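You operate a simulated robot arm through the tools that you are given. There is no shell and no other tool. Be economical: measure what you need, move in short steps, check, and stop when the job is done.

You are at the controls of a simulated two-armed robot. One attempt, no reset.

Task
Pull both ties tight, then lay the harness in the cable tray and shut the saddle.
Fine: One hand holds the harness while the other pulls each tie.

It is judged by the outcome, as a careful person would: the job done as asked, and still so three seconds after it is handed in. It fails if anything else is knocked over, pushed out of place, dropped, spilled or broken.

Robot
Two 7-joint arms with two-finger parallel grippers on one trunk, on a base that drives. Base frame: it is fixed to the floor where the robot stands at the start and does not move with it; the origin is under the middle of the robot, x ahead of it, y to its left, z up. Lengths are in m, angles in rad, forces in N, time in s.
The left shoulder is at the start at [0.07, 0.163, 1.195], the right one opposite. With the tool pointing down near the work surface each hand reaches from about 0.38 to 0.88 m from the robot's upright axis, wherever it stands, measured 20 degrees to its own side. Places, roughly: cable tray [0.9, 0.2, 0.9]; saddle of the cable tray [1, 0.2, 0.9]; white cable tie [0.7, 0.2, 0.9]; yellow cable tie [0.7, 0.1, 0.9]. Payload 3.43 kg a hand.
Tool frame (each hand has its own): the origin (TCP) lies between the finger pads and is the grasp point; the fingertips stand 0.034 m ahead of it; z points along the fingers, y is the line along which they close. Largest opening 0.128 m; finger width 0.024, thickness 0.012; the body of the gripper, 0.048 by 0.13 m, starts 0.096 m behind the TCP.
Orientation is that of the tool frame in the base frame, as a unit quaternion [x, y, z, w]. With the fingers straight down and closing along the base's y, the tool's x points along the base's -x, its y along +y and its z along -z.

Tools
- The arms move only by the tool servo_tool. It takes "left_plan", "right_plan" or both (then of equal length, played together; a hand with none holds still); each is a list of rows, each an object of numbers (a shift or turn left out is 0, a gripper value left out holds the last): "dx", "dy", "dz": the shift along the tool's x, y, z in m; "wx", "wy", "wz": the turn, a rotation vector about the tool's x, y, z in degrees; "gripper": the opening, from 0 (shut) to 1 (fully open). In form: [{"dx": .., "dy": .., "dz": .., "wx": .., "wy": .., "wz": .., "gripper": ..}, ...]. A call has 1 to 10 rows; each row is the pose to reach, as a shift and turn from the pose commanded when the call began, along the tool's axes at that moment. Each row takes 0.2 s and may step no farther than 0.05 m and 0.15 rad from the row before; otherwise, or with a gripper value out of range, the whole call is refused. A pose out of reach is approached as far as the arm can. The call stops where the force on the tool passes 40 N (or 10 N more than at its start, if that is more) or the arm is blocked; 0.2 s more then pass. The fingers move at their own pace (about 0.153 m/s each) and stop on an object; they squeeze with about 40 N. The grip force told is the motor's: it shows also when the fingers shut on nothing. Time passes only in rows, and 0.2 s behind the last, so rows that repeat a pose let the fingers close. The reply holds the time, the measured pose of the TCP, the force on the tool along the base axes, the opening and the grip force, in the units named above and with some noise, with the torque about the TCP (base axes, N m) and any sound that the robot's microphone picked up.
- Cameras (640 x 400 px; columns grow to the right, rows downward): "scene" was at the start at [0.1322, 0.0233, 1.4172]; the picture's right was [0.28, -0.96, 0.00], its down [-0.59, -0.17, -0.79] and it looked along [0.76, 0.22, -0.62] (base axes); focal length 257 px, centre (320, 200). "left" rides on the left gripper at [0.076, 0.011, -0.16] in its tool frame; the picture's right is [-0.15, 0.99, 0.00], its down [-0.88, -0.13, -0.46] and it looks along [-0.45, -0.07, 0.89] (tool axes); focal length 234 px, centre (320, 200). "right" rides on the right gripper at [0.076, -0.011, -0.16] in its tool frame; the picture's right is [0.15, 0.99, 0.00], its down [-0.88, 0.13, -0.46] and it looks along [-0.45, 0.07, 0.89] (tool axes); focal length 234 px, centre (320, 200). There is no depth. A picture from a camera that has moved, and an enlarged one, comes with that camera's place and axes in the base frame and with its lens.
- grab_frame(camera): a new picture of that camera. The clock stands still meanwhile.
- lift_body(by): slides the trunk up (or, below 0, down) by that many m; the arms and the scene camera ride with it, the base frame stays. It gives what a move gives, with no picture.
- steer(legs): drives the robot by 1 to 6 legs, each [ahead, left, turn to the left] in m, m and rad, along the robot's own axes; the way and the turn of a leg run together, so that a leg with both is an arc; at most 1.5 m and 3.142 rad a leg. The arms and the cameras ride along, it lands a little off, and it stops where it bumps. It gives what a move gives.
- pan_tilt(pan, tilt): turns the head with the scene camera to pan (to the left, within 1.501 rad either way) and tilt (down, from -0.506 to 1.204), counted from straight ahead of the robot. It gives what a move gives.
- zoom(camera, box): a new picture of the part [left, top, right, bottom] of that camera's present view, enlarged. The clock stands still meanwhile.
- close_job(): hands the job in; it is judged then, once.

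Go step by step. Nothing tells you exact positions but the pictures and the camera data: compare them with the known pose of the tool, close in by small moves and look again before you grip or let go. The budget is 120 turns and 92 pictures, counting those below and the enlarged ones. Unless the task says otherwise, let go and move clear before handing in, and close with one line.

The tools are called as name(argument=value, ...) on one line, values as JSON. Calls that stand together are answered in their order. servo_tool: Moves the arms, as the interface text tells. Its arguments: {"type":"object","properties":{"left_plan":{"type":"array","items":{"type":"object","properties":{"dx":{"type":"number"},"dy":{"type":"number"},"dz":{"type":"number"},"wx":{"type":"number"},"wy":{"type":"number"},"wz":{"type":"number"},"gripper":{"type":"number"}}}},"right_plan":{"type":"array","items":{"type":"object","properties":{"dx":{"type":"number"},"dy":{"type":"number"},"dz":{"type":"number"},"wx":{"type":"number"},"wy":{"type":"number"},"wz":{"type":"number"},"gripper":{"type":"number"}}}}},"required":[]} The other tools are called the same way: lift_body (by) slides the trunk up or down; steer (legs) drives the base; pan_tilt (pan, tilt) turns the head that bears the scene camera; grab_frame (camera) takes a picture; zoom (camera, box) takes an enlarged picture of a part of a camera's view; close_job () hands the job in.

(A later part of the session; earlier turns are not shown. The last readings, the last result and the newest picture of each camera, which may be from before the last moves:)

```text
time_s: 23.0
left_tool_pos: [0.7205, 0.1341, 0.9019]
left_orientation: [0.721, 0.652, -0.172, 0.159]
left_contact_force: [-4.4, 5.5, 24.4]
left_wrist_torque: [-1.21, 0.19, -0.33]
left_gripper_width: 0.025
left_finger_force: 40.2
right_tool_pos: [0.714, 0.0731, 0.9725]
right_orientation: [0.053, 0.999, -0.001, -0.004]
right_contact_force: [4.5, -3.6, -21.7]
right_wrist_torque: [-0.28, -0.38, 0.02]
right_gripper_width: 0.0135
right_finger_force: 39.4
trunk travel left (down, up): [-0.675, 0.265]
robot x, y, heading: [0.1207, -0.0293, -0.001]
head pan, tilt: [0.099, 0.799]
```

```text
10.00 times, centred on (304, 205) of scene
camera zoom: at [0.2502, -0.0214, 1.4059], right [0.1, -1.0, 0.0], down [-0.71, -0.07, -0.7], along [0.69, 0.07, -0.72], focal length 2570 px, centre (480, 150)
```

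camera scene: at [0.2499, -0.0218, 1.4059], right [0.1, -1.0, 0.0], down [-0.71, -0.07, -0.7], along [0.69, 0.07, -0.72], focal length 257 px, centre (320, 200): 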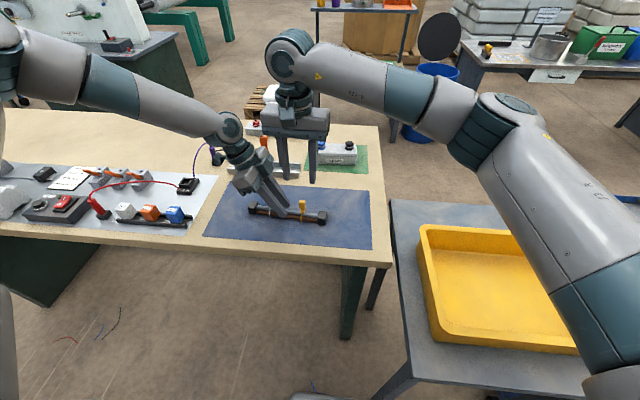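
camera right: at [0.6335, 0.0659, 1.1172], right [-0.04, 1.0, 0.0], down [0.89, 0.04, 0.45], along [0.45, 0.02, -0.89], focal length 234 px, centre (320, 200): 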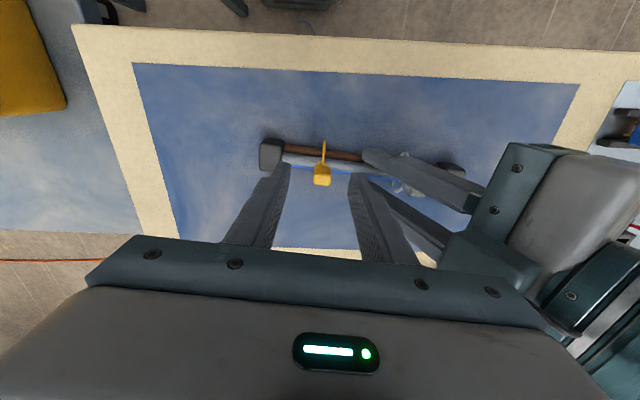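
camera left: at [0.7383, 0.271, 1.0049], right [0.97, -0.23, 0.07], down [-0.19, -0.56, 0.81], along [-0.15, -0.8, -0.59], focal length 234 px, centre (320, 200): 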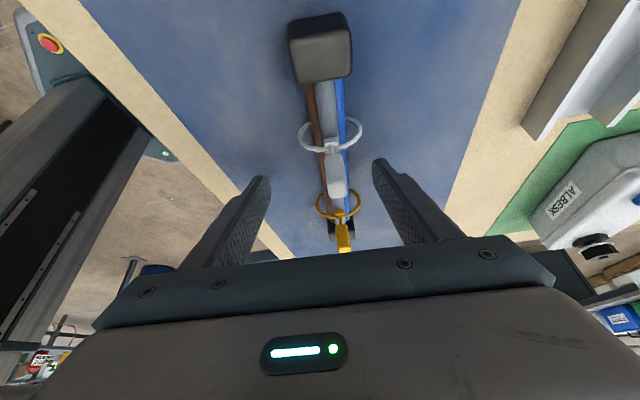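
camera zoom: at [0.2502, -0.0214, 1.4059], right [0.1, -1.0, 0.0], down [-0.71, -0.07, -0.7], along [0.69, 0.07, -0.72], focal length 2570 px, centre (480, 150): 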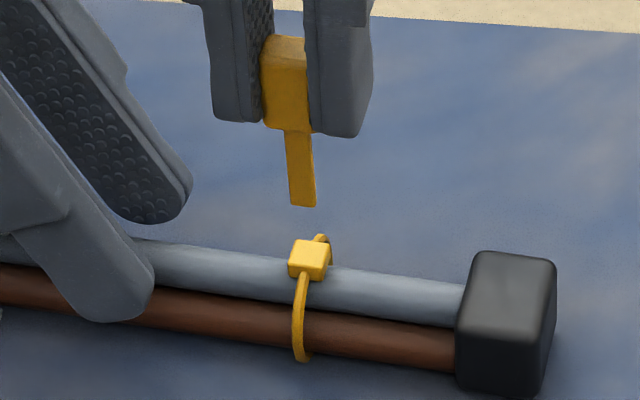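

Resistance has jumped to about 22 N, so it is probably at the end stop. One slightly firmer tug will confirm it.

servo_tool(right_plan=[{"dz": -0.002}, {"dz": -0.004}, {"dz": -0.004}])

zoom(camera="scene", box=[284, 185, 324, 225])

zoom(camera="left", box=[304, 160, 384, 260])

```text
time_s: 23.8
left_tool_pos: [0.7195, 0.134, 0.9022]
left_orientation: [0.722, 0.651, -0.173, 0.158]
left_contact_force: [-6.2, 1.6, 37.7]
left_wrist_torque: [-0.71, 0.14, -0.41]
left_gripper_width: 0.0252
left_finger_force: 39.8
right_tool_pos: [0.7123, 0.0723, 0.9769]
right_orientation: [0.052, 0.999, 0.0, -0.003]
right_contact_force: [6.7, 1.8, -29.8]
right_wrist_torque: [-0.1, -0.33, 0.0]
right_gripper_width: 0.0134
right_finger_force: 40.3
trunk travel left (down, up): [-0.675, 0.265]
robot x, y, heading: [0.1195, -0.0292, 0.001]
head pan, tilt: [0.099, 0.799]
```

```text
10.00 times, centred on (304, 205) of scene
camera zoom: at [0.2497, -0.0213, 1.406], right [0.1, -1.0, 0.0], down [-0.71, -0.07, -0.7], along [0.69, 0.07, -0.72], focal length 2570 px, centre (480, 150)
```

zoom: 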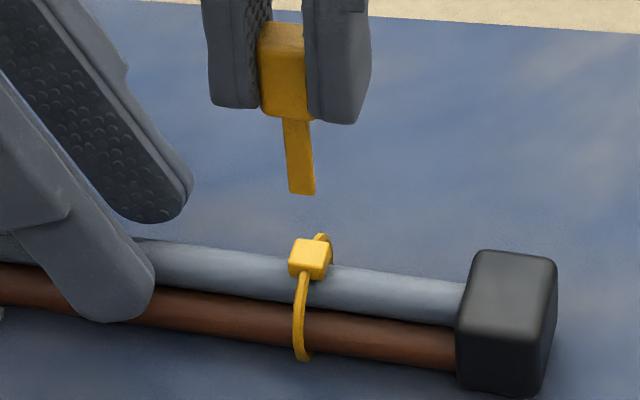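

```text
4.00 times, centred on (344, 210) of left
camera zoom: at [0.7447, 0.2722, 1.0099], right [0.97, -0.23, 0.07], down [-0.19, -0.56, 0.81], along [-0.14, -0.8, -0.59], focal length 937 px, centre (224, 160)
```

zoom: 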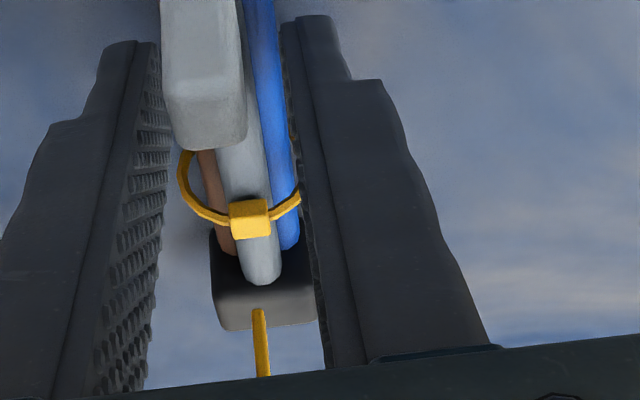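

The yellow loop has shrunk from about 5 cm to about 3 cm around the 2.5 cm bundle, with 30 N of resistance, so it is tight. I'll relax, release the tab and lift the right hand away.

servo_tool(right_plan=[{"dz": 0.003}, {"dz": 0.006}, {"dz": 0.006, "gripper": 0.2}, {"dz": 0.006, "gripper": 0.35}, {"dz": -0.02, "gripper": 0.35}, {"dz": -0.06}, {"dz": -0.09}])

zoom(camera="scene", box=[240, 160, 352, 230])

```text
time_s: 25.4
left_tool_pos: [0.7184, 0.1351, 0.9005]
left_orientation: [0.72, 0.653, -0.172, 0.158]
left_contact_force: [0.8, -3.5, 5.4]
left_wrist_torque: [-0.13, -0.11, -0.23]
left_gripper_width: 0.0253
left_finger_force: 40.3
right_tool_pos: [0.7139, 0.0733, 1.0671]
right_orientation: [0.051, 0.999, 0.0, -0.003]
right_contact_force: [0.5, -0.2, -0.1]
right_wrist_torque: [0.03, 0.0, -0.03]
right_gripper_width: 0.0449
right_finger_force: 0.1
trunk travel left (down, up): [-0.675, 0.265]
robot x, y, heading: [0.1231, -0.0242, 0.0]
head pan, tilt: [0.099, 0.799]
```

```text
5.71 times, centred on (296, 195) of scene
camera zoom: at [0.2495, -0.0219, 1.4058], right [0.1, -1.0, 0.0], down [-0.71, -0.07, -0.7], along [0.69, 0.07, -0.72], focal length 1469 px, centre (457, 229)
```

zoom: 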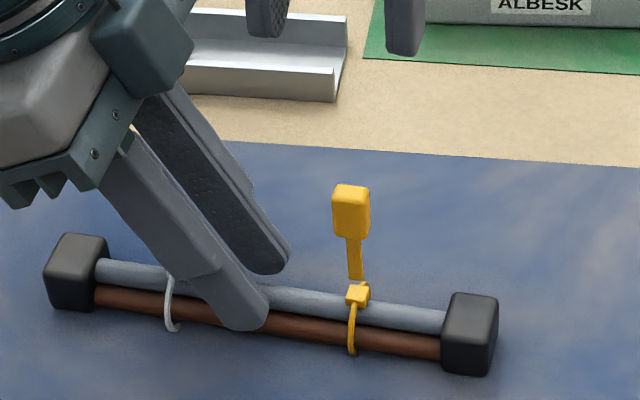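

The tie holds with its tab raised. Next is the white tie: I'll release the left hand, lift, shift it to the left end cap and lower again.

servo_tool(left_plan=[{"gripper": 0.3}, {"gripper": 0.55}, {"dx": -0.013, "dz": -0.026}, {"dx": -0.0273, "dz": -0.0535}, {"dx": 0.002, "dz": -0.068, "dy": 0.0}, {"dx": 0.03, "dz": -0.082}, {"dx": 0.055, "dz": -0.0945}, {"dx": 0.055, "dz": -0.0945}])

grab_frame(camera="left")

zoom(camera="scene", box=[220, 150, 348, 230])

```text
time_s: 27.2
left_tool_pos: [0.7304, 0.2262, 0.9578]
left_orientation: [0.72, 0.653, -0.174, 0.158]
left_contact_force: [0.2, 0.3, -0.1]
left_wrist_torque: [0.03, 0.01, 0.03]
left_gripper_width: 0.0705
left_finger_force: 0.1
right_tool_pos: [0.7156, 0.072, 1.0675]
right_orientation: [0.053, 0.999, 0.0, -0.003]
right_contact_force: [-0.4, 0.8, 0.0]
right_wrist_torque: [0.03, -0.01, 0.02]
right_gripper_width: 0.0446
right_finger_force: 0.1
trunk travel left (down, up): [-0.675, 0.265]
robot x, y, heading: [0.121, -0.029, -0.006]
head pan, tilt: [0.099, 0.799]
```

```text
53 pictures are left
camera left: at [0.7545, 0.3642, 1.0673], right [0.97, -0.23, 0.07], down [-0.19, -0.56, 0.81], along [-0.15, -0.79, -0.59], focal length 234 px, centre (320, 200)
```

left: 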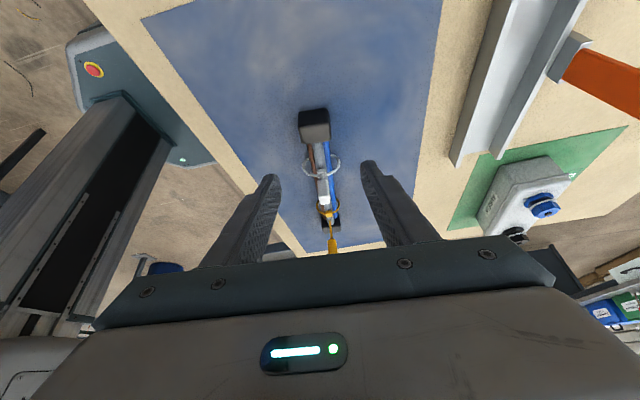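

```text
5.00 times, centred on (284, 190) of scene
camera zoom: at [0.2505, -0.0217, 1.4058], right [0.1, -1.0, 0.0], down [-0.71, -0.07, -0.7], along [0.69, 0.07, -0.72], focal length 1285 px, centre (500, 250)
```

zoom: 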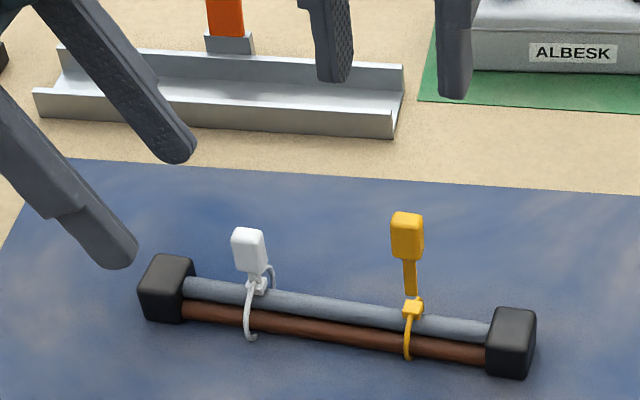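

The harness stayed put. I'll lower the left hand onto the left cap and grip.

servo_tool(left_plan=[{"dx": 0.009, "dz": 0.018}, {"dx": 0.018, "dz": 0.036}, {"dx": 0.0275, "dz": 0.054}, {"dx": 0.0275, "dz": 0.054}])

zoom(camera="left", box=[220, 50, 420, 250])

zoom(camera="scene", box=[220, 150, 348, 230])

```text
time_s: 28.2
left_tool_pos: [0.7277, 0.2269, 0.8982]
left_orientation: [0.721, 0.653, -0.173, 0.157]
left_contact_force: [-0.4, -0.1, -0.7]
left_wrist_torque: [-0.01, 0.02, -0.01]
left_gripper_width: 0.0705
left_finger_force: 0.0
right_tool_pos: [0.7143, 0.0738, 1.0675]
right_orientation: [0.053, 0.999, 0.001, -0.004]
right_contact_force: [0.0, -0.1, 0.4]
right_wrist_torque: [-0.01, 0.05, -0.02]
right_gripper_width: 0.0447
right_finger_force: 0.1
trunk travel left (down, up): [-0.675, 0.265]
robot x, y, heading: [0.1202, -0.0245, -0.003]
head pan, tilt: [0.099, 0.799]
```

```text
2.00 times, centred on (320, 150) of left
camera zoom: at [0.7536, 0.3651, 1.0067], right [0.97, -0.23, 0.07], down [-0.19, -0.56, 0.81], along [-0.15, -0.8, -0.59], focal length 468 px, centre (320, 300)
```

zoom: 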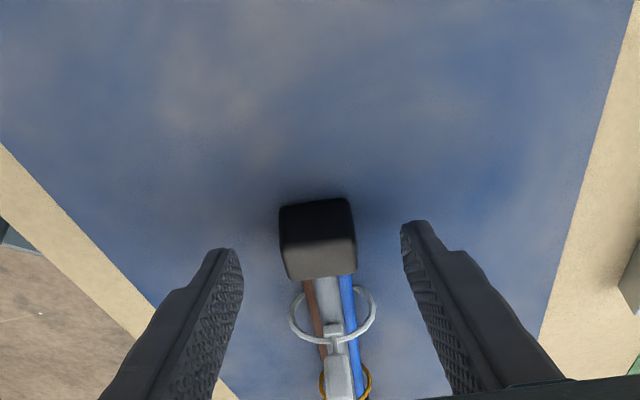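

```text
5.00 times, centred on (284, 190) of scene
camera zoom: at [0.25, -0.0212, 1.4059], right [0.1, -1.0, 0.0], down [-0.71, -0.07, -0.7], along [0.69, 0.07, -0.72], focal length 1285 px, centre (500, 250)
```

zoom: 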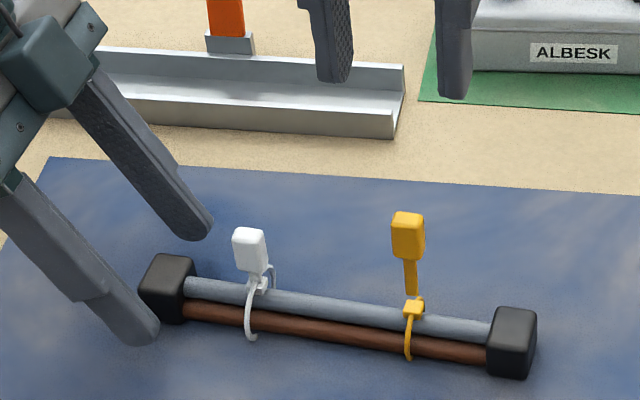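

The cap is centred between the left fingers, so I'll close on it and at the same time take the right hand toward a point above the white tab.

servo_tool(left_plan=[{"gripper": 0.35}, {"gripper": 0.2}, {"gripper": 0}, {"gripper": 0}, {"gripper": 0}])

servo_tool(right_plan=[{"dy": 0.03}, {"dy": 0.06}, {"dy": 0.0875}, {"dy": 0.0875}])

grab_frame(camera="right")

zoom(camera="scene", box=[204, 130, 364, 230])

```text
time_s: 29.4
left_tool_pos: [0.7284, 0.2258, 0.8984]
left_orientation: [0.722, 0.652, -0.173, 0.156]
left_contact_force: [0.2, -0.3, 0.5]
left_wrist_torque: [0.04, 0.01, -0.05]
left_gripper_width: 0.0314
left_finger_force: 39.9
right_tool_pos: [0.7155, 0.0737, 1.0667]
right_orientation: [0.052, 0.999, 0.001, -0.003]
right_contact_force: [-0.4, -0.4, 1.0]
right_wrist_torque: [-0.01, 0.0, 0.0]
right_gripper_width: 0.0448
right_finger_force: 0.0
trunk travel left (down, up): [-0.675, 0.265]
robot x, y, heading: [0.1191, -0.0286, -0.004]
head pan, tilt: [0.099, 0.799]
```

```text
time_s: 30.4
left_tool_pos: [0.7285, 0.2256, 0.899]
left_orientation: [0.721, 0.652, -0.173, 0.157]
left_contact_force: [0.8, 1.6, 0.7]
left_wrist_torque: [-0.11, 0.01, -0.01]
left_gripper_width: 0.0313
left_finger_force: 40.5
right_tool_pos: [0.7254, 0.1603, 1.0687]
right_orientation: [0.052, 0.999, 0.001, -0.003]
right_contact_force: [-0.3, -0.6, 0.5]
right_wrist_torque: [0.03, 0.02, 0.02]
right_gripper_width: 0.0447
right_finger_force: 0.1
trunk travel left (down, up): [-0.675, 0.265]
robot x, y, heading: [0.1204, -0.0281, -0.005]
head pan, tilt: [0.099, 0.799]
```

```text
49 pictures are left
camera right: at [0.6491, 0.156, 1.2295], right [-0.04, 1.0, 0.0], down [0.89, 0.04, 0.45], along [0.45, 0.02, -0.89], focal length 234 px, centre (320, 200)
```

right: 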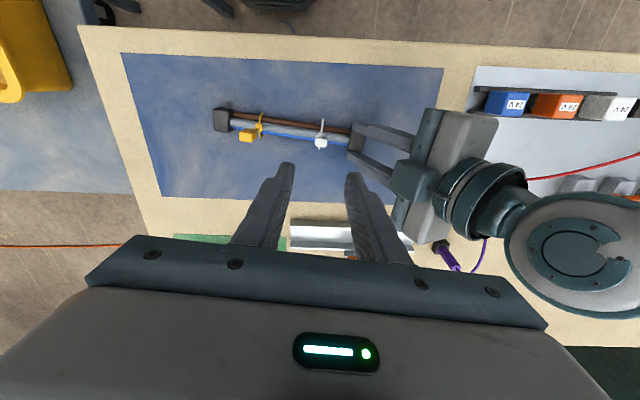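

```text
4.00 times, centred on (284, 180) of scene
camera zoom: at [0.2504, -0.0221, 1.4058], right [0.1, -1.0, 0.0], down [-0.71, -0.07, -0.7], along [0.69, 0.07, -0.72], focal length 1028 px, centre (464, 280)
```

zoom: 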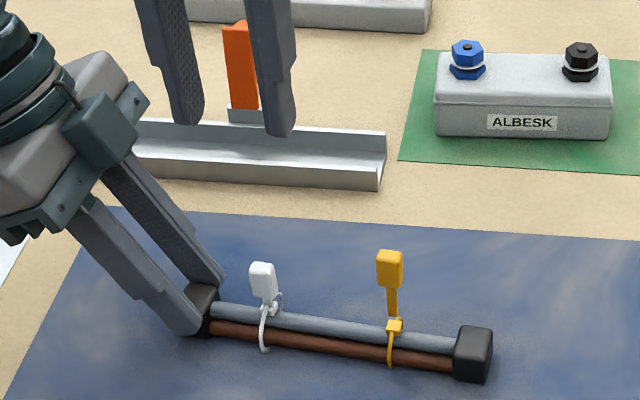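

The white tab is under the right fingers. I'll descend in two stages.

servo_tool(right_plan=[{"dz": 0.03, "dx": 0.001}, {"dz": 0.06, "dx": 0.002}, {"dz": 0.09, "dx": 0.003}, {"dz": 0.112, "dx": 0.003}, {"dz": 0.112, "dx": 0.003}])

grab_frame(camera="right")

zoom(camera="scene", box=[204, 130, 364, 230])

```text
time_s: 31.6
left_tool_pos: [0.7275, 0.2268, 0.899]
left_orientation: [0.721, 0.652, -0.173, 0.157]
left_contact_force: [-1.0, 0.8, 0.3]
left_wrist_torque: [0.0, -0.03, -0.05]
left_gripper_width: 0.0312
left_finger_force: 40.0
right_tool_pos: [0.7224, 0.1591, 0.955]
right_orientation: [0.053, 0.999, 0.0, -0.004]
right_contact_force: [0.5, -0.3, 0.3]
right_wrist_torque: [-0.03, 0.04, 0.02]
right_gripper_width: 0.0445
right_finger_force: 0.0
trunk travel left (down, up): [-0.675, 0.265]
robot x, y, heading: [0.1225, -0.0299, 0.004]
head pan, tilt: [0.099, 0.799]
```

```text
47 pictures are left
camera right: at [0.6457, 0.1561, 1.1162], right [-0.04, 1.0, 0.0], down [0.89, 0.04, 0.45], along [0.45, 0.02, -0.89], focal length 234 px, centre (320, 200)
```

right: 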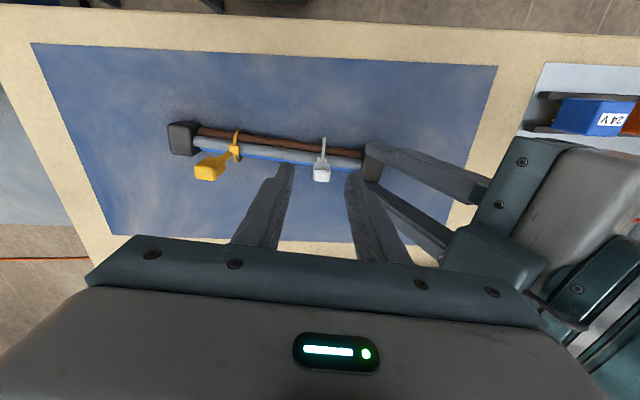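

```text
4.00 times, centred on (284, 180) of scene
camera zoom: at [0.2503, -0.0213, 1.4058], right [0.1, -1.0, 0.0], down [-0.71, -0.07, -0.7], along [0.69, 0.07, -0.72], focal length 1028 px, centre (464, 280)
```

zoom: 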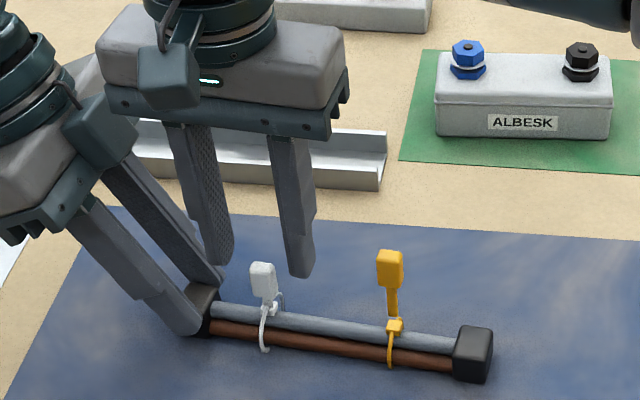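

It is aligned. I'll make the final descent and grip the white tab.

servo_tool(right_plan=[{"dz": 0.013}, {"dz": 0.026}, {"dz": 0.026, "gripper": 0.2}, {"dz": 0.026, "gripper": 0}, {"dz": 0.026, "gripper": 0}])

servo_tool(right_plan=[{"dz": -0.004}, {"dz": -0.008}, {"dz": -0.012}, {"dz": -0.016}, {"dz": -0.02}])

zoom(camera="scene", box=[230, 160, 342, 230])

```text
time_s: 32.8
left_tool_pos: [0.7272, 0.2266, 0.8978]
left_orientation: [0.721, 0.652, -0.174, 0.157]
left_contact_force: [-4.5, -13.5, -0.9]
left_wrist_torque: [0.19, 0.02, -0.18]
left_gripper_width: 0.0314
left_finger_force: 39.9
right_tool_pos: [0.7218, 0.1598, 0.9296]
right_orientation: [0.052, 0.999, 0.001, -0.003]
right_contact_force: [4.0, 13.6, 0.4]
right_wrist_torque: [0.32, -0.17, -0.02]
right_gripper_width: 0.0134
right_finger_force: 39.0
trunk travel left (down, up): [-0.675, 0.265]
robot x, y, heading: [0.1214, -0.0291, -0.002]
head pan, tilt: [0.099, 0.799]
```

```text
time_s: 34.0
left_tool_pos: [0.7278, 0.2259, 0.8994]
left_orientation: [0.722, 0.651, -0.175, 0.156]
left_contact_force: [-16.5, -20.3, 6.3]
left_wrist_torque: [-0.83, 0.02, -0.27]
left_gripper_width: 0.0314
left_finger_force: 39.7
right_tool_pos: [0.7217, 0.1604, 0.9513]
right_orientation: [0.053, 0.999, 0.003, -0.003]
right_contact_force: [21.2, 20.3, -0.4]
right_wrist_torque: [0.35, -1.02, -0.06]
right_gripper_width: 0.0133
right_finger_force: 40.5
trunk travel left (down, up): [-0.675, 0.265]
robot x, y, heading: [0.1175, -0.0266, -0.001]
head pan, tilt: [0.099, 0.799]
```

```text
5.71 times, centred on (286, 195) of scene
camera zoom: at [0.2503, -0.0215, 1.4059], right [0.1, -1.0, 0.0], down [-0.71, -0.07, -0.7], along [0.69, 0.07, -0.72], focal length 1469 px, centre (514, 229)
```

zoom: 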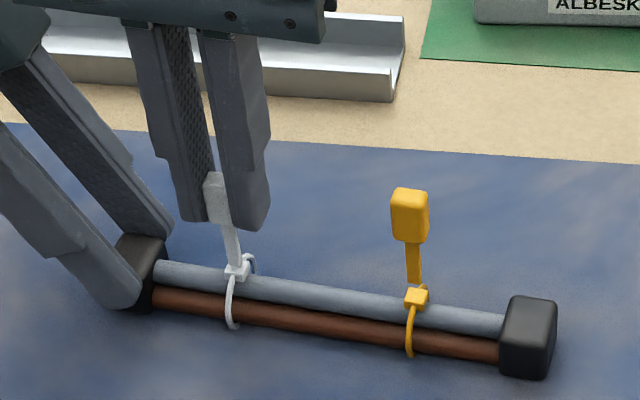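

The tie is moving, but sideways load has built up. I'll shift the right hand a few mm along +x and +y to unload it while pulling further.

servo_tool(right_plan=[{"dx": -0.003, "dy": 0.002}, {"dx": -0.005, "dy": 0.004}, {"dx": -0.005, "dy": 0.004, "dz": -0.004}, {"dx": -0.005, "dy": 0.004, "dz": -0.008}])

zoom(camera="scene", box=[230, 160, 342, 230])

```text
time_s: 35.0
left_tool_pos: [0.7304, 0.2284, 0.8985]
left_orientation: [0.72, 0.654, -0.171, 0.158]
left_contact_force: [10.7, 6.0, 0.3]
left_wrist_torque: [-0.18, -0.12, 0.6]
left_gripper_width: 0.0312
left_finger_force: 40.1
right_tool_pos: [0.7236, 0.163, 0.9564]
right_orientation: [0.052, 0.999, -0.001, -0.006]
right_contact_force: [-10.0, -6.4, 0.4]
right_wrist_torque: [-0.07, 0.67, 0.04]
right_gripper_width: 0.0133
right_finger_force: 39.8
trunk travel left (down, up): [-0.675, 0.265]
robot x, y, heading: [0.1204, -0.0262, -0.004]
head pan, tilt: [0.099, 0.799]
```

```text
5.71 times, centred on (286, 195) of scene
camera zoom: at [0.2505, -0.0212, 1.4057], right [0.1, -1.0, 0.0], down [-0.71, -0.07, -0.7], along [0.69, 0.07, -0.72], focal length 1469 px, centre (514, 229)
```

zoom: 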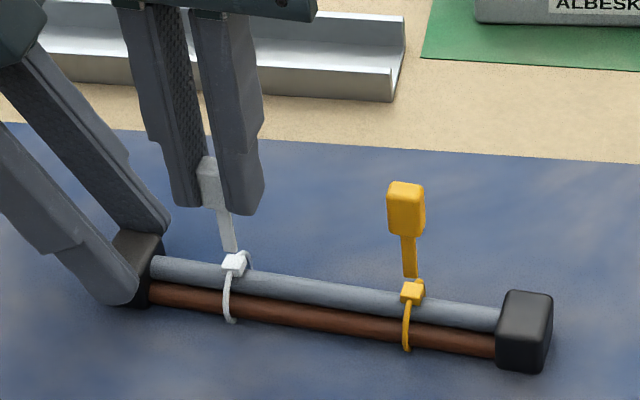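

The tie is tightening. I'll take back a third of the shift and pull on.

servo_tool(right_plan=[{"dx": 0.0015, "dy": -0.001, "dz": -0.003}, {"dx": 0.0015, "dy": -0.001, "dz": -0.006}, {"dx": 0.0015, "dy": -0.001, "dz": -0.009}, {"dx": 0.0015, "dy": -0.001, "dz": -0.012}])

zoom(camera="scene", box=[230, 160, 342, 230])

```text
time_s: 36.0
left_tool_pos: [0.7287, 0.2255, 0.8998]
left_orientation: [0.721, 0.652, -0.172, 0.158]
left_contact_force: [9.2, 9.9, 16.8]
left_wrist_torque: [-1.22, -0.15, 0.49]
left_gripper_width: 0.0313
left_finger_force: 39.8
right_tool_pos: [0.723, 0.1631, 0.9683]
right_orientation: [0.052, 0.999, 0.0, -0.004]
right_contact_force: [-8.6, -9.5, -18.7]
right_wrist_torque: [-0.41, 0.81, 0.01]
right_gripper_width: 0.0135
right_finger_force: 39.7
trunk travel left (down, up): [-0.675, 0.265]
robot x, y, heading: [0.1202, -0.0274, -0.007]
head pan, tilt: [0.099, 0.799]
```

```text
5.71 times, centred on (286, 195) of scene
camera zoom: at [0.2504, -0.0214, 1.4058], right [0.1, -1.0, 0.0], down [-0.71, -0.07, -0.7], along [0.69, 0.07, -0.72], focal length 1469 px, centre (514, 229)
```

zoom: 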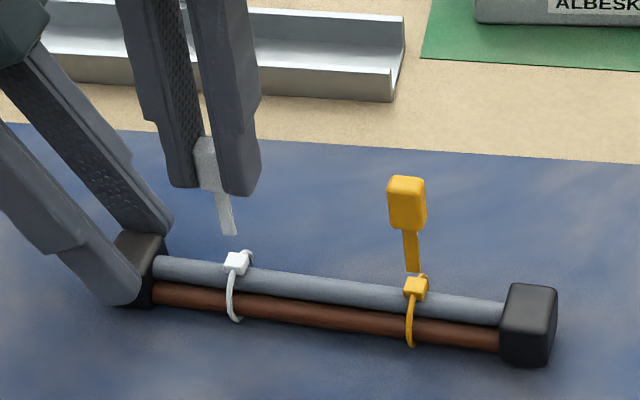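

Resistance is 19 N now, and the far end is only slightly raised. One more small tug will make sure it's at the stop.

servo_tool(right_plan=[{"dz": -0.003}, {"dz": -0.006}, {"dz": -0.006}])

zoom(camera="scene", box=[230, 160, 342, 230])

zoom(camera="left", box=[270, 120, 370, 240])

```text
time_s: 36.8
left_tool_pos: [0.728, 0.2253, 0.8992]
left_orientation: [0.721, 0.652, -0.173, 0.157]
left_contact_force: [5.8, 0.6, 26.8]
left_wrist_torque: [-1.17, 0.06, 0.34]
left_gripper_width: 0.0312
left_finger_force: 40.3
right_tool_pos: [0.7232, 0.1636, 0.9751]
right_orientation: [0.052, 0.999, 0.001, -0.004]
right_contact_force: [-5.8, -0.8, -28.1]
right_wrist_torque: [-0.43, 0.5, -0.01]
right_gripper_width: 0.0135
right_finger_force: 40.0
trunk travel left (down, up): [-0.675, 0.265]
robot x, y, heading: [0.1228, -0.0291, -0.001]
head pan, tilt: [0.099, 0.799]
```

```text
5.71 times, centred on (286, 195) of scene
camera zoom: at [0.2505, -0.0213, 1.4058], right [0.1, -1.0, 0.0], down [-0.71, -0.07, -0.7], along [0.69, 0.07, -0.72], focal length 1469 px, centre (514, 229)
```

zoom: 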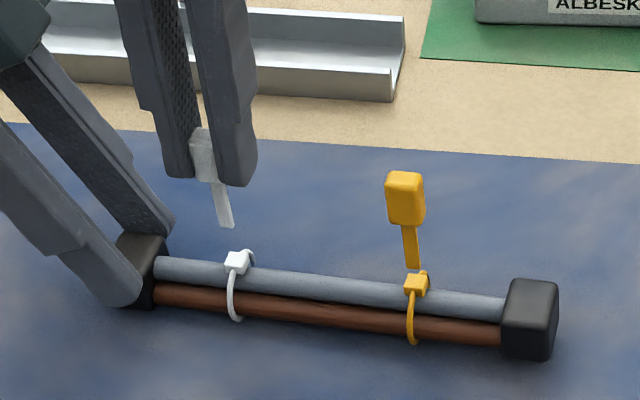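

```text
3.33 times, centred on (320, 180) of left
camera zoom: at [0.7542, 0.3641, 1.0074], right [0.97, -0.23, 0.07], down [-0.19, -0.56, 0.81], along [-0.15, -0.8, -0.59], focal length 781 px, centre (320, 267)
```

zoom: 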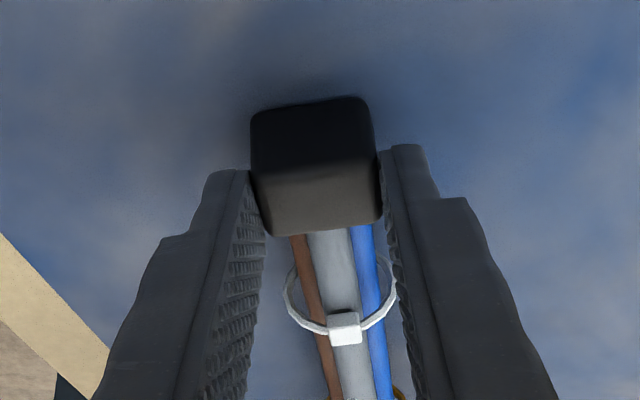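

The white loop is now about as snug as the yellow one, with 28 N of resistance. I'll relax, release the tab and move the right hand up and away.

servo_tool(right_plan=[{"dz": 0.004}, {"dz": 0.008}, {"dz": 0.008, "gripper": 0.2}, {"dz": 0.008, "gripper": 0.35}, {"dz": -0.02, "gripper": 0.35}, {"dz": -0.06}, {"dz": -0.1}, {"dz": -0.12, "dy": -0.04}, {"dz": -0.12, "dy": -0.085}, {"dz": -0.12, "dy": -0.13}])

zoom(camera="scene", box=[220, 130, 380, 230])

```text
time_s: 39.0
left_tool_pos: [0.7275, 0.2267, 0.8989]
left_orientation: [0.721, 0.653, -0.173, 0.155]
left_contact_force: [-1.9, 3.3, 4.6]
left_wrist_torque: [0.3, -0.06, 0.06]
left_gripper_width: 0.0314
left_finger_force: 39.7
right_tool_pos: [0.7105, 0.0329, 1.0948]
right_orientation: [0.051, 0.999, 0.001, -0.004]
right_contact_force: [-0.2, -1.1, 0.0]
right_wrist_torque: [0.01, -0.02, -0.01]
right_gripper_width: 0.045
right_finger_force: 0.0
trunk travel left (down, up): [-0.675, 0.265]
robot x, y, heading: [0.1166, -0.0295, -0.005]
head pan, tilt: [0.099, 0.799]
```

```text
4.00 times, centred on (300, 180) of scene
camera zoom: at [0.2496, -0.0236, 1.4059], right [0.1, -1.0, 0.0], down [-0.71, -0.07, -0.7], along [0.69, 0.07, -0.72], focal length 1028 px, centre (400, 280)
```

zoom: 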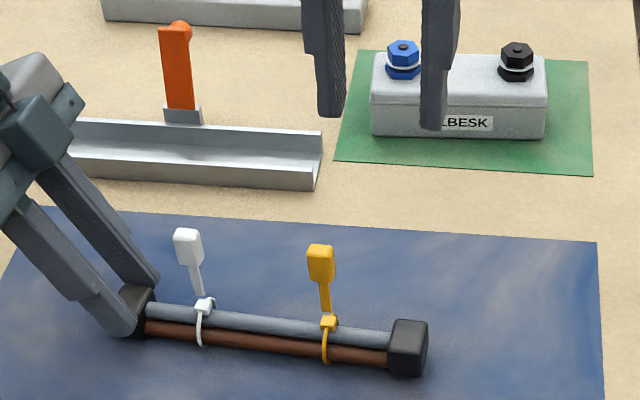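

Both ties are tight and holding. Next I'll regrip the harness with the left hand between the ties, about 28 mm left of centre, so it clears the saddle when it goes in the tray.

servo_tool(left_plan=[{"gripper": 0.4}, {"gripper": 0.55}, {"dx": -0.0135, "dz": -0.0265}, {"dx": -0.0273, "dz": -0.0535}, {"dx": -0.058, "dz": -0.0375}, {"dx": -0.09, "dz": -0.0215}, {"dx": -0.076, "dz": 0.006}, {"dx": -0.0637, "dz": 0.0302}, {"dx": -0.0637, "dz": 0.0302}])

zoom(camera="scene", box=[220, 150, 348, 230])

grab_frame(camera="left")

```text
time_s: 41.0
left_tool_pos: [0.7225, 0.1563, 0.8997]
left_orientation: [0.722, 0.652, -0.173, 0.156]
left_contact_force: [-0.9, 0.5, -0.3]
left_wrist_torque: [-0.01, -0.01, -0.01]
left_gripper_width: 0.0703
left_finger_force: 0.1
right_tool_pos: [0.7122, 0.0337, 1.0935]
right_orientation: [0.052, 0.999, 0.0, -0.002]
right_contact_force: [-0.3, 0.0, 0.1]
right_wrist_torque: [0.0, 0.02, 0.0]
right_gripper_width: 0.0447
right_finger_force: 0.0
trunk travel left (down, up): [-0.675, 0.265]
robot x, y, heading: [0.1191, -0.0284, 0.0]
head pan, tilt: [0.099, 0.799]
```

```text
5.00 times, centred on (284, 190) of scene
camera zoom: at [0.2496, -0.0211, 1.4059], right [0.1, -1.0, 0.0], down [-0.71, -0.07, -0.7], along [0.69, 0.07, -0.72], focal length 1285 px, centre (500, 250)
```

zoom: 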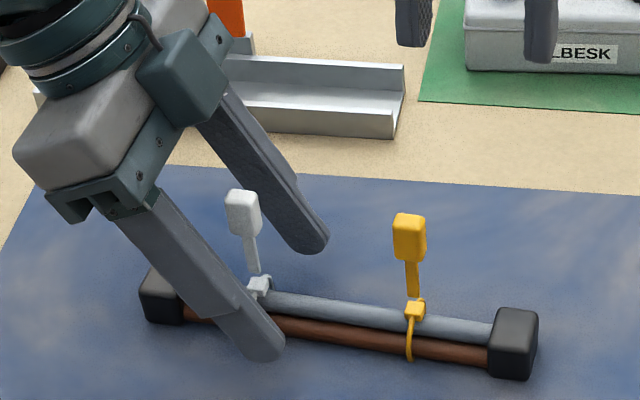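

```text
38 pictures are left
camera left: at [0.7477, 0.2944, 1.0084], right [0.97, -0.23, 0.07], down [-0.19, -0.56, 0.81], along [-0.15, -0.8, -0.59], focal length 234 px, centre (320, 200)
```

left: 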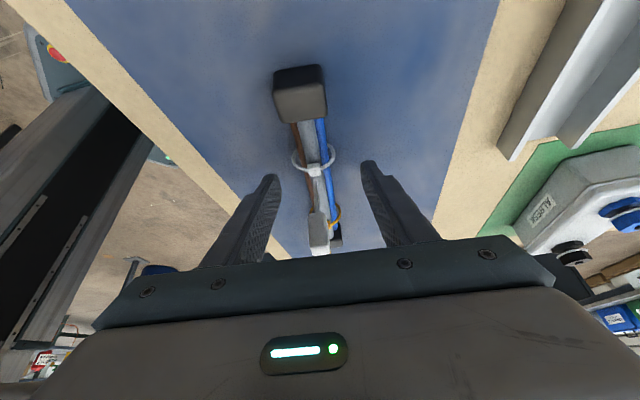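

The position is good, so I'll close on the wires and lift.

servo_tool(left_plan=[{"gripper": 0.3}, {"gripper": 0.15}, {"gripper": 0}, {"gripper": 0}, {"gripper": 0}])

servo_tool(left_plan=[{"dx": -0.009, "dz": -0.018}, {"dx": -0.018, "dz": -0.036}, {"dx": -0.027, "dz": -0.053}, {"dx": -0.036, "dz": -0.071}, {"dx": -0.036, "dz": -0.071}])

grab_frame(camera="scene")

```text
time_s: 42.2
left_tool_pos: [0.7226, 0.1564, 0.8995]
left_orientation: [0.721, 0.652, -0.174, 0.157]
left_contact_force: [0.7, -0.6, 0.3]
left_wrist_torque: [0.1, -0.01, 0.04]
left_gripper_width: 0.0254
left_finger_force: 40.0
right_tool_pos: [0.712, 0.0339, 1.093]
right_orientation: [0.051, 0.999, 0.0, -0.003]
right_contact_force: [0.1, 0.3, -0.4]
right_wrist_torque: [-0.02, 0.04, -0.04]
right_gripper_width: 0.0449
right_finger_force: 0.1
trunk travel left (down, up): [-0.675, 0.265]
robot x, y, heading: [0.1209, -0.0287, -0.006]
head pan, tilt: [0.099, 0.799]
```

```text
time_s: 43.4
left_tool_pos: [0.722, 0.1563, 0.9797]
left_orientation: [0.721, 0.652, -0.174, 0.157]
left_contact_force: [0.0, -0.8, -1.5]
left_wrist_torque: [0.08, -0.02, -0.01]
left_gripper_width: 0.025
left_finger_force: 39.9
right_tool_pos: [0.7118, 0.0349, 1.0924]
right_orientation: [0.053, 0.999, 0.001, -0.003]
right_contact_force: [-0.3, 0.2, -0.3]
right_wrist_torque: [0.02, 0.0, 0.02]
right_gripper_width: 0.0449
right_finger_force: 0.1
trunk travel left (down, up): [-0.675, 0.265]
robot x, y, heading: [0.1207, -0.0278, -0.002]
head pan, tilt: [0.099, 0.799]
```

```text
37 pictures are left
camera scene: at [0.2509, -0.0215, 1.4057], right [0.1, -1.0, 0.0], down [-0.71, -0.07, -0.7], along [0.69, 0.07, -0.72], focal length 257 px, centre (320, 200)
```

scene: 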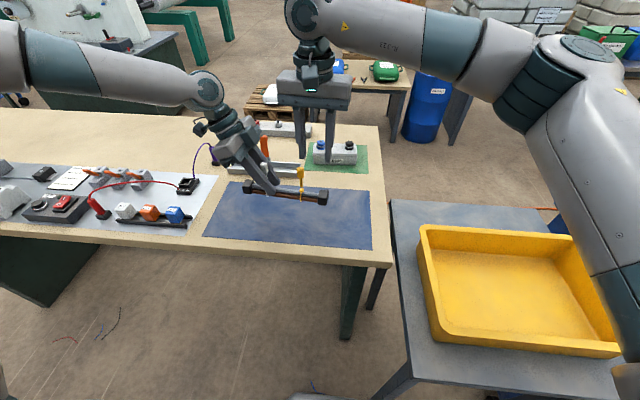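

The harness lifts level. I'll pull the right hand back and carry the harness over just in front of the tray, turning it about 5.6° to match.

servo_tool(left_plan=[{"dx": 0.02, "dy": 0.0267, "dz": -0.01, "wx": -0.4, "wz": -0.8}, {"dx": 0.0395, "dy": 0.0535, "dz": -0.02, "wx": -0.85, "wz": -1.7}, {"dx": 0.059, "dy": 0.08, "dz": -0.03, "wx": -1.3, "wz": -2.5}, {"dx": 0.079, "dy": 0.107, "dz": -0.04, "wx": -1.7, "wz": -3.3}, {"dx": 0.099, "dy": 0.134, "dz": -0.05, "wx": -2.1, "wz": -4.2}, {"dx": 0.1183, "dy": 0.1605, "dz": -0.0602, "wx": -2.54, "wz": -4.99}, {"dx": 0.1183, "dy": 0.1605, "dz": -0.0602, "wx": -2.54, "wz": -4.99}], right_plan=[{"dx": 0.02, "dy": -0.025}, {"dx": 0.04, "dy": -0.05}, {"dx": 0.06, "dy": -0.075}, {"dx": 0.08, "dy": -0.1}, {"dx": 0.1, "dy": -0.13}, {"dx": 0.1, "dy": -0.13}, {"dx": 0.1, "dy": -0.13}])

zoom(camera="scene", box=[190, 110, 350, 210])

grab_frame(camera="left")

```text
time_s: 45.0
left_tool_pos: [0.8562, 0.2783, 0.995]
left_orientation: [0.688, 0.687, -0.165, 0.166]
left_contact_force: [-0.5, -0.3, -2.2]
left_wrist_torque: [0.08, 0.02, -0.01]
left_gripper_width: 0.0251
left_finger_force: 40.2
left hand out of reach, approached as far as the arm can: row 5, 6, 7
right_tool_pos: [0.5974, -0.0867, 1.0961]
right_orientation: [0.052, 0.999, 0.0, -0.003]
right_contact_force: [0.5, -0.2, 0.0]
right_wrist_torque: [0.0, 0.0, 0.01]
right_gripper_width: 0.0449
right_finger_force: 0.1
trunk travel left (down, up): [-0.675, 0.265]
robot x, y, heading: [0.1224, -0.0287, 0.001]
head pan, tilt: [0.099, 0.799]
```

```text
4.00 times, centred on (270, 160) of scene
camera zoom: at [0.2506, -0.022, 1.4058], right [0.1, -1.0, 0.0], down [-0.71, -0.07, -0.7], along [0.69, 0.07, -0.72], focal length 1028 px, centre (520, 360)
```

zoom: 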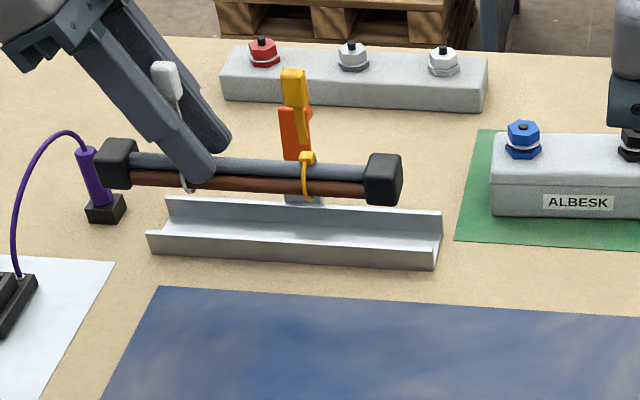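

```text
35 pictures are left
camera left: at [0.8689, 0.4186, 1.1043], right [0.99, -0.13, 0.07], down [-0.13, -0.58, 0.81], along [-0.07, -0.81, -0.59], focal length 234 px, centre (320, 200)
```

left: 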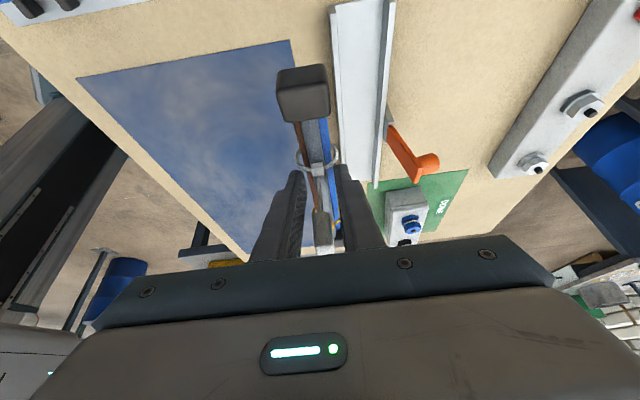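

The left hand is at its reach limit, about 5 cm short. I'll draw the harness back, drive the base ahead, then come forward again.

servo_tool(left_plan=[{"dy": -0.04}, {"dy": -0.08}, {"dy": -0.12}, {"dy": -0.12}], right_plan=[{"dx": 0.02}, {"dx": 0.04}, {"dx": 0.06}, {"dx": 0.06}])

pan_tilt(pan=0.0, tilt=1.2)

grab_frame(camera="scene")

```text
time_s: 46.0
left_tool_pos: [0.7333, 0.2783, 0.9953]
left_orientation: [0.688, 0.687, -0.166, 0.165]
left_contact_force: [0.8, 0.1, -2.0]
left_wrist_torque: [0.07, 0.02, 0.0]
left_gripper_width: 0.025
left_finger_force: 40.0
right_tool_pos: [0.5386, -0.0807, 1.0954]
right_orientation: [0.053, 0.999, 0.0, -0.004]
right_contact_force: [1.0, -0.3, 0.5]
right_wrist_torque: [0.0, 0.06, -0.02]
right_gripper_width: 0.045
right_finger_force: 0.1
trunk travel left (down, up): [-0.675, 0.265]
robot x, y, heading: [0.1199, -0.0264, -0.003]
head pan, tilt: [0.099, 0.799]
```

```text
time_s: 46.9
left_tool_pos: [0.7333, 0.28, 0.9968]
left_orientation: [0.688, 0.687, -0.165, 0.165]
left_contact_force: [-0.2, -1.0, -1.3]
left_wrist_torque: [0.02, 0.0, -0.01]
left_gripper_width: 0.0251
left_finger_force: 39.8
right_tool_pos: [0.538, -0.0794, 1.0957]
right_orientation: [0.052, 0.999, 0.001, -0.004]
right_contact_force: [-0.6, 0.1, 0.2]
right_wrist_torque: [0.0, 0.01, 0.01]
right_gripper_width: 0.0449
right_finger_force: 0.2
trunk travel left (down, up): [-0.675, 0.265]
robot x, y, heading: [0.1203, -0.0291, 0.007]
head pan, tilt: [0.0, 1.201]
```

```text
34 pictures are left
camera scene: at [0.2259, -0.0292, 1.3782], right [0.0, -1.0, 0.0], down [-0.93, 0.0, -0.36], along [0.36, 0.0, -0.93], focal length 257 px, centre (320, 200)
```

scene: 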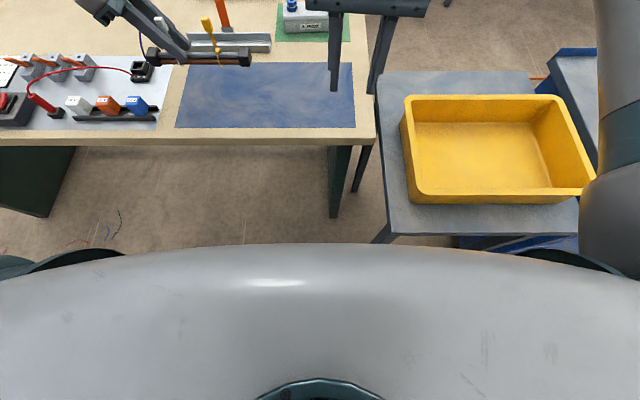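

The commanded pose resets to what was reached. The stand leg on the right is close, so I'll drive ahead and slightly left, with the harness held back clear of the plug and saddle.

servo_tool(left_plan=[{"dy": -0.02}, {"dy": -0.04}, {"dy": -0.04}])

steer(legs=[[0, 0.06, 0], [0.09, 0, 0]])

pan_tilt(pan=0.25, tilt=0.8)

grab_frame(camera="scene")

```text
time_s: 47.7
left_tool_pos: [0.6962, 0.2792, 0.9955]
left_orientation: [0.688, 0.687, -0.166, 0.165]
left_contact_force: [0.0, 0.4, -1.5]
left_wrist_torque: [0.06, 0.02, 0.0]
left_gripper_width: 0.0251
left_finger_force: 39.5
right_tool_pos: [0.5392, -0.08, 1.0956]
right_orientation: [0.052, 0.999, 0.0, -0.004]
right_contact_force: [0.0, -0.5, -0.3]
right_wrist_torque: [0.02, 0.02, 0.01]
right_gripper_width: 0.0446
right_finger_force: 0.0
trunk travel left (down, up): [-0.675, 0.265]
robot x, y, heading: [0.1195, -0.0285, -0.002]
head pan, tilt: [0.0, 1.201]
```

```text
time_s: 49.3
left_tool_pos: [0.7809, 0.3398, 0.9949]
left_orientation: [0.688, 0.687, -0.166, 0.165]
left_contact_force: [0.2, -0.4, -1.8]
left_wrist_torque: [0.05, -0.01, 0.0]
left_gripper_width: 0.025
left_finger_force: 40.3
right_tool_pos: [0.6245, -0.0189, 1.0962]
right_orientation: [0.051, 0.999, -0.001, -0.003]
right_contact_force: [0.0, -0.1, 0.4]
right_wrist_torque: [0.02, 0.02, -0.01]
right_gripper_width: 0.0447
right_finger_force: 0.1
trunk travel left (down, up): [-0.675, 0.265]
robot x, y, heading: [0.2104, 0.0311, -0.002]
head pan, tilt: [0.0, 1.201]
```

```text
time_s: 50.2
left_tool_pos: [0.7811, 0.3382, 0.9962]
left_orientation: [0.688, 0.687, -0.165, 0.165]
left_contact_force: [-0.9, 0.2, -1.4]
left_wrist_torque: [0.07, -0.02, 0.0]
left_gripper_width: 0.0254
left_finger_force: 40.2
right_tool_pos: [0.6243, -0.0205, 1.0957]
right_orientation: [0.051, 0.999, 0.0, -0.003]
right_contact_force: [0.0, -0.2, 0.3]
right_wrist_torque: [0.02, -0.02, -0.03]
right_gripper_width: 0.0449
right_finger_force: 0.1
trunk travel left (down, up): [-0.675, 0.265]
robot x, y, heading: [0.2111, 0.0308, 0.003]
head pan, tilt: [0.25, 0.799]
```

```text
33 pictures are left
camera scene: at [0.334, 0.0499, 1.4058], right [0.25, -0.97, 0.0], down [-0.7, -0.18, -0.7], along [0.68, 0.17, -0.72], focal length 257 px, centre (320, 200)
```

scene: 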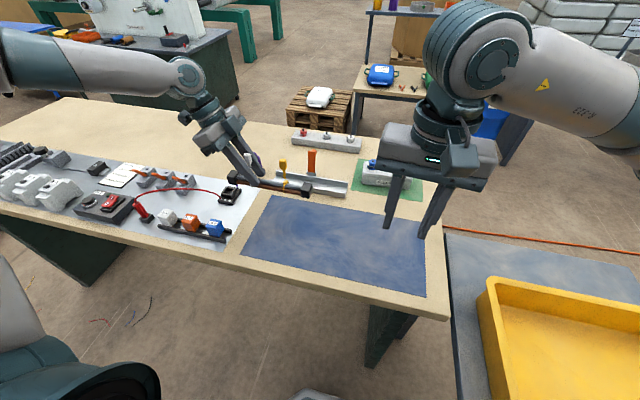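

The drive went cleanly. I'll move the harness right first and then forward, to just in front of the tray.

servo_tool(left_plan=[{"dx": -0.029, "dz": 0.016}, {"dx": -0.0574, "dz": 0.033}, {"dx": -0.0574, "dy": 0.035, "dz": 0.033}, {"dx": -0.0574, "dy": 0.07, "dz": 0.033}, {"dx": -0.0574, "dy": 0.094, "dz": 0.033}, {"dx": -0.0574, "dy": 0.094, "dz": 0.033}])

zoom(camera="scene", box=[230, 130, 390, 230])

grab_frame(camera="left")

```text
time_s: 51.6
left_tool_pos: [0.8739, 0.2731, 0.9917]
left_orientation: [0.688, 0.687, -0.165, 0.165]
left_contact_force: [-0.7, 0.5, -1.9]
left_wrist_torque: [0.08, 0.01, 0.01]
left_gripper_width: 0.0249
left_finger_force: 39.4
right_tool_pos: [0.625, -0.0197, 1.0945]
right_orientation: [0.052, 0.999, 0.0, -0.004]
right_contact_force: [-0.4, 0.6, 0.2]
right_wrist_torque: [0.02, -0.02, 0.02]
right_gripper_width: 0.0452
right_finger_force: 0.0
trunk travel left (down, up): [-0.675, 0.265]
robot x, y, heading: [0.2059, 0.0339, 0.004]
head pan, tilt: [0.25, 0.799]
```

```text
4.00 times, centred on (310, 180) of scene
camera zoom: at [0.3346, 0.0506, 1.4058], right [0.25, -0.97, 0.0], down [-0.69, -0.18, -0.7], along [0.68, 0.17, -0.72], focal length 1028 px, centre (360, 280)
```

zoom: 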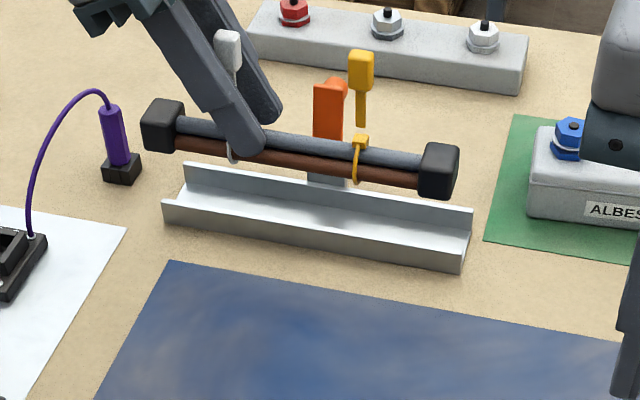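

```text
31 pictures are left
camera left: at [0.8862, 0.4128, 1.1005], right [0.99, -0.13, 0.07], down [-0.13, -0.58, 0.81], along [-0.07, -0.81, -0.59], focal length 234 px, centre (320, 200)
```

left: 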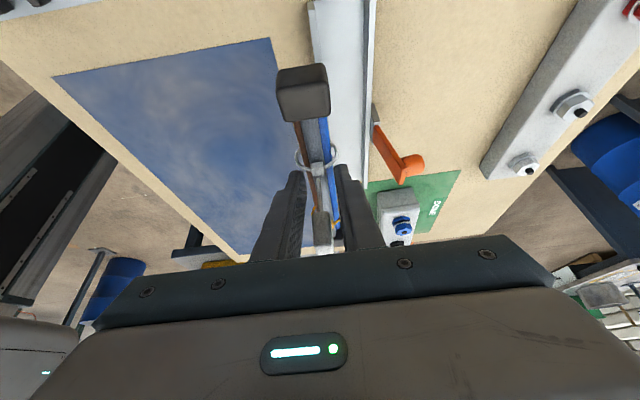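

Two cameras agree that the tray centre is at about [0.910, 0.229], with walls at x≈0.885 and 0.935. The yaw matches. I'll move over the tray and look.

servo_tool(left_plan=[{"dy": 0.018, "dx": 0.002, "dz": -0.001}, {"dy": 0.036, "dx": 0.0036, "dz": -0.0018}, {"dy": 0.036, "dx": 0.0036, "dz": -0.0018}])

zoom(camera="scene", box=[240, 130, 368, 210])

zoom(camera="left", box=[240, 0, 440, 200])

```text
time_s: 52.4
left_tool_pos: [0.9087, 0.276, 0.9944]
left_orientation: [0.688, 0.687, -0.165, 0.164]
left_contact_force: [-0.3, 0.7, -1.5]
left_wrist_torque: [0.08, -0.01, 0.03]
left_gripper_width: 0.0252
left_finger_force: 40.5
right_tool_pos: [0.6242, -0.0202, 1.0965]
right_orientation: [0.051, 0.999, 0.001, -0.003]
right_contact_force: [-0.3, 0.6, -0.2]
right_wrist_torque: [0.01, 0.04, 0.03]
right_gripper_width: 0.0448
right_finger_force: 0.1
trunk travel left (down, up): [-0.675, 0.265]
robot x, y, heading: [0.2073, 0.0297, -0.003]
head pan, tilt: [0.25, 0.799]
```

```text
5.00 times, centred on (304, 170) of scene
camera zoom: at [0.3344, 0.0505, 1.4059], right [0.25, -0.97, 0.0], down [-0.69, -0.18, -0.7], along [0.68, 0.17, -0.72], focal length 1285 px, centre (400, 350)
```

zoom: 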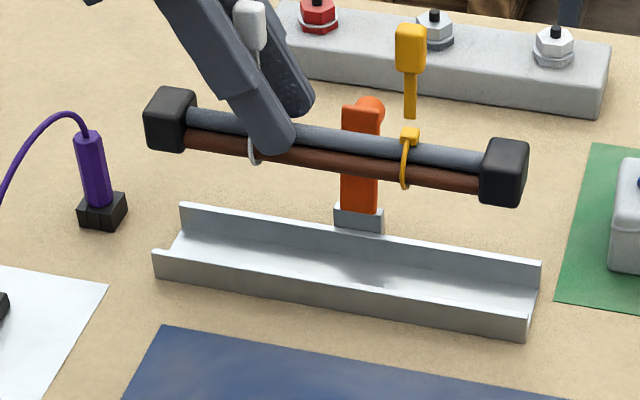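

```text
2.00 times, centred on (340, 100) of left
camera zoom: at [0.9214, 0.4164, 1.1017], right [0.99, -0.13, 0.07], down [-0.13, -0.58, 0.81], along [-0.07, -0.81, -0.59], focal length 468 px, centre (280, 400)
```

zoom: 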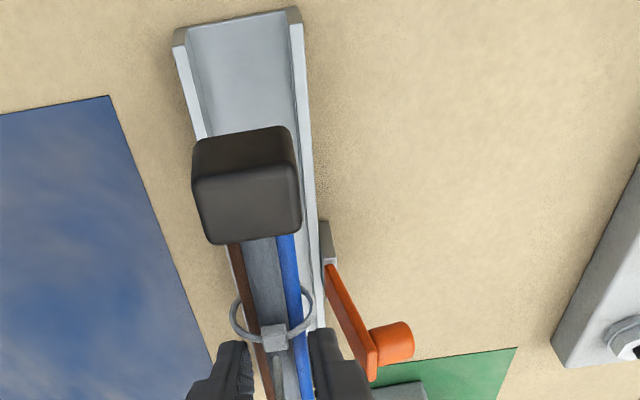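

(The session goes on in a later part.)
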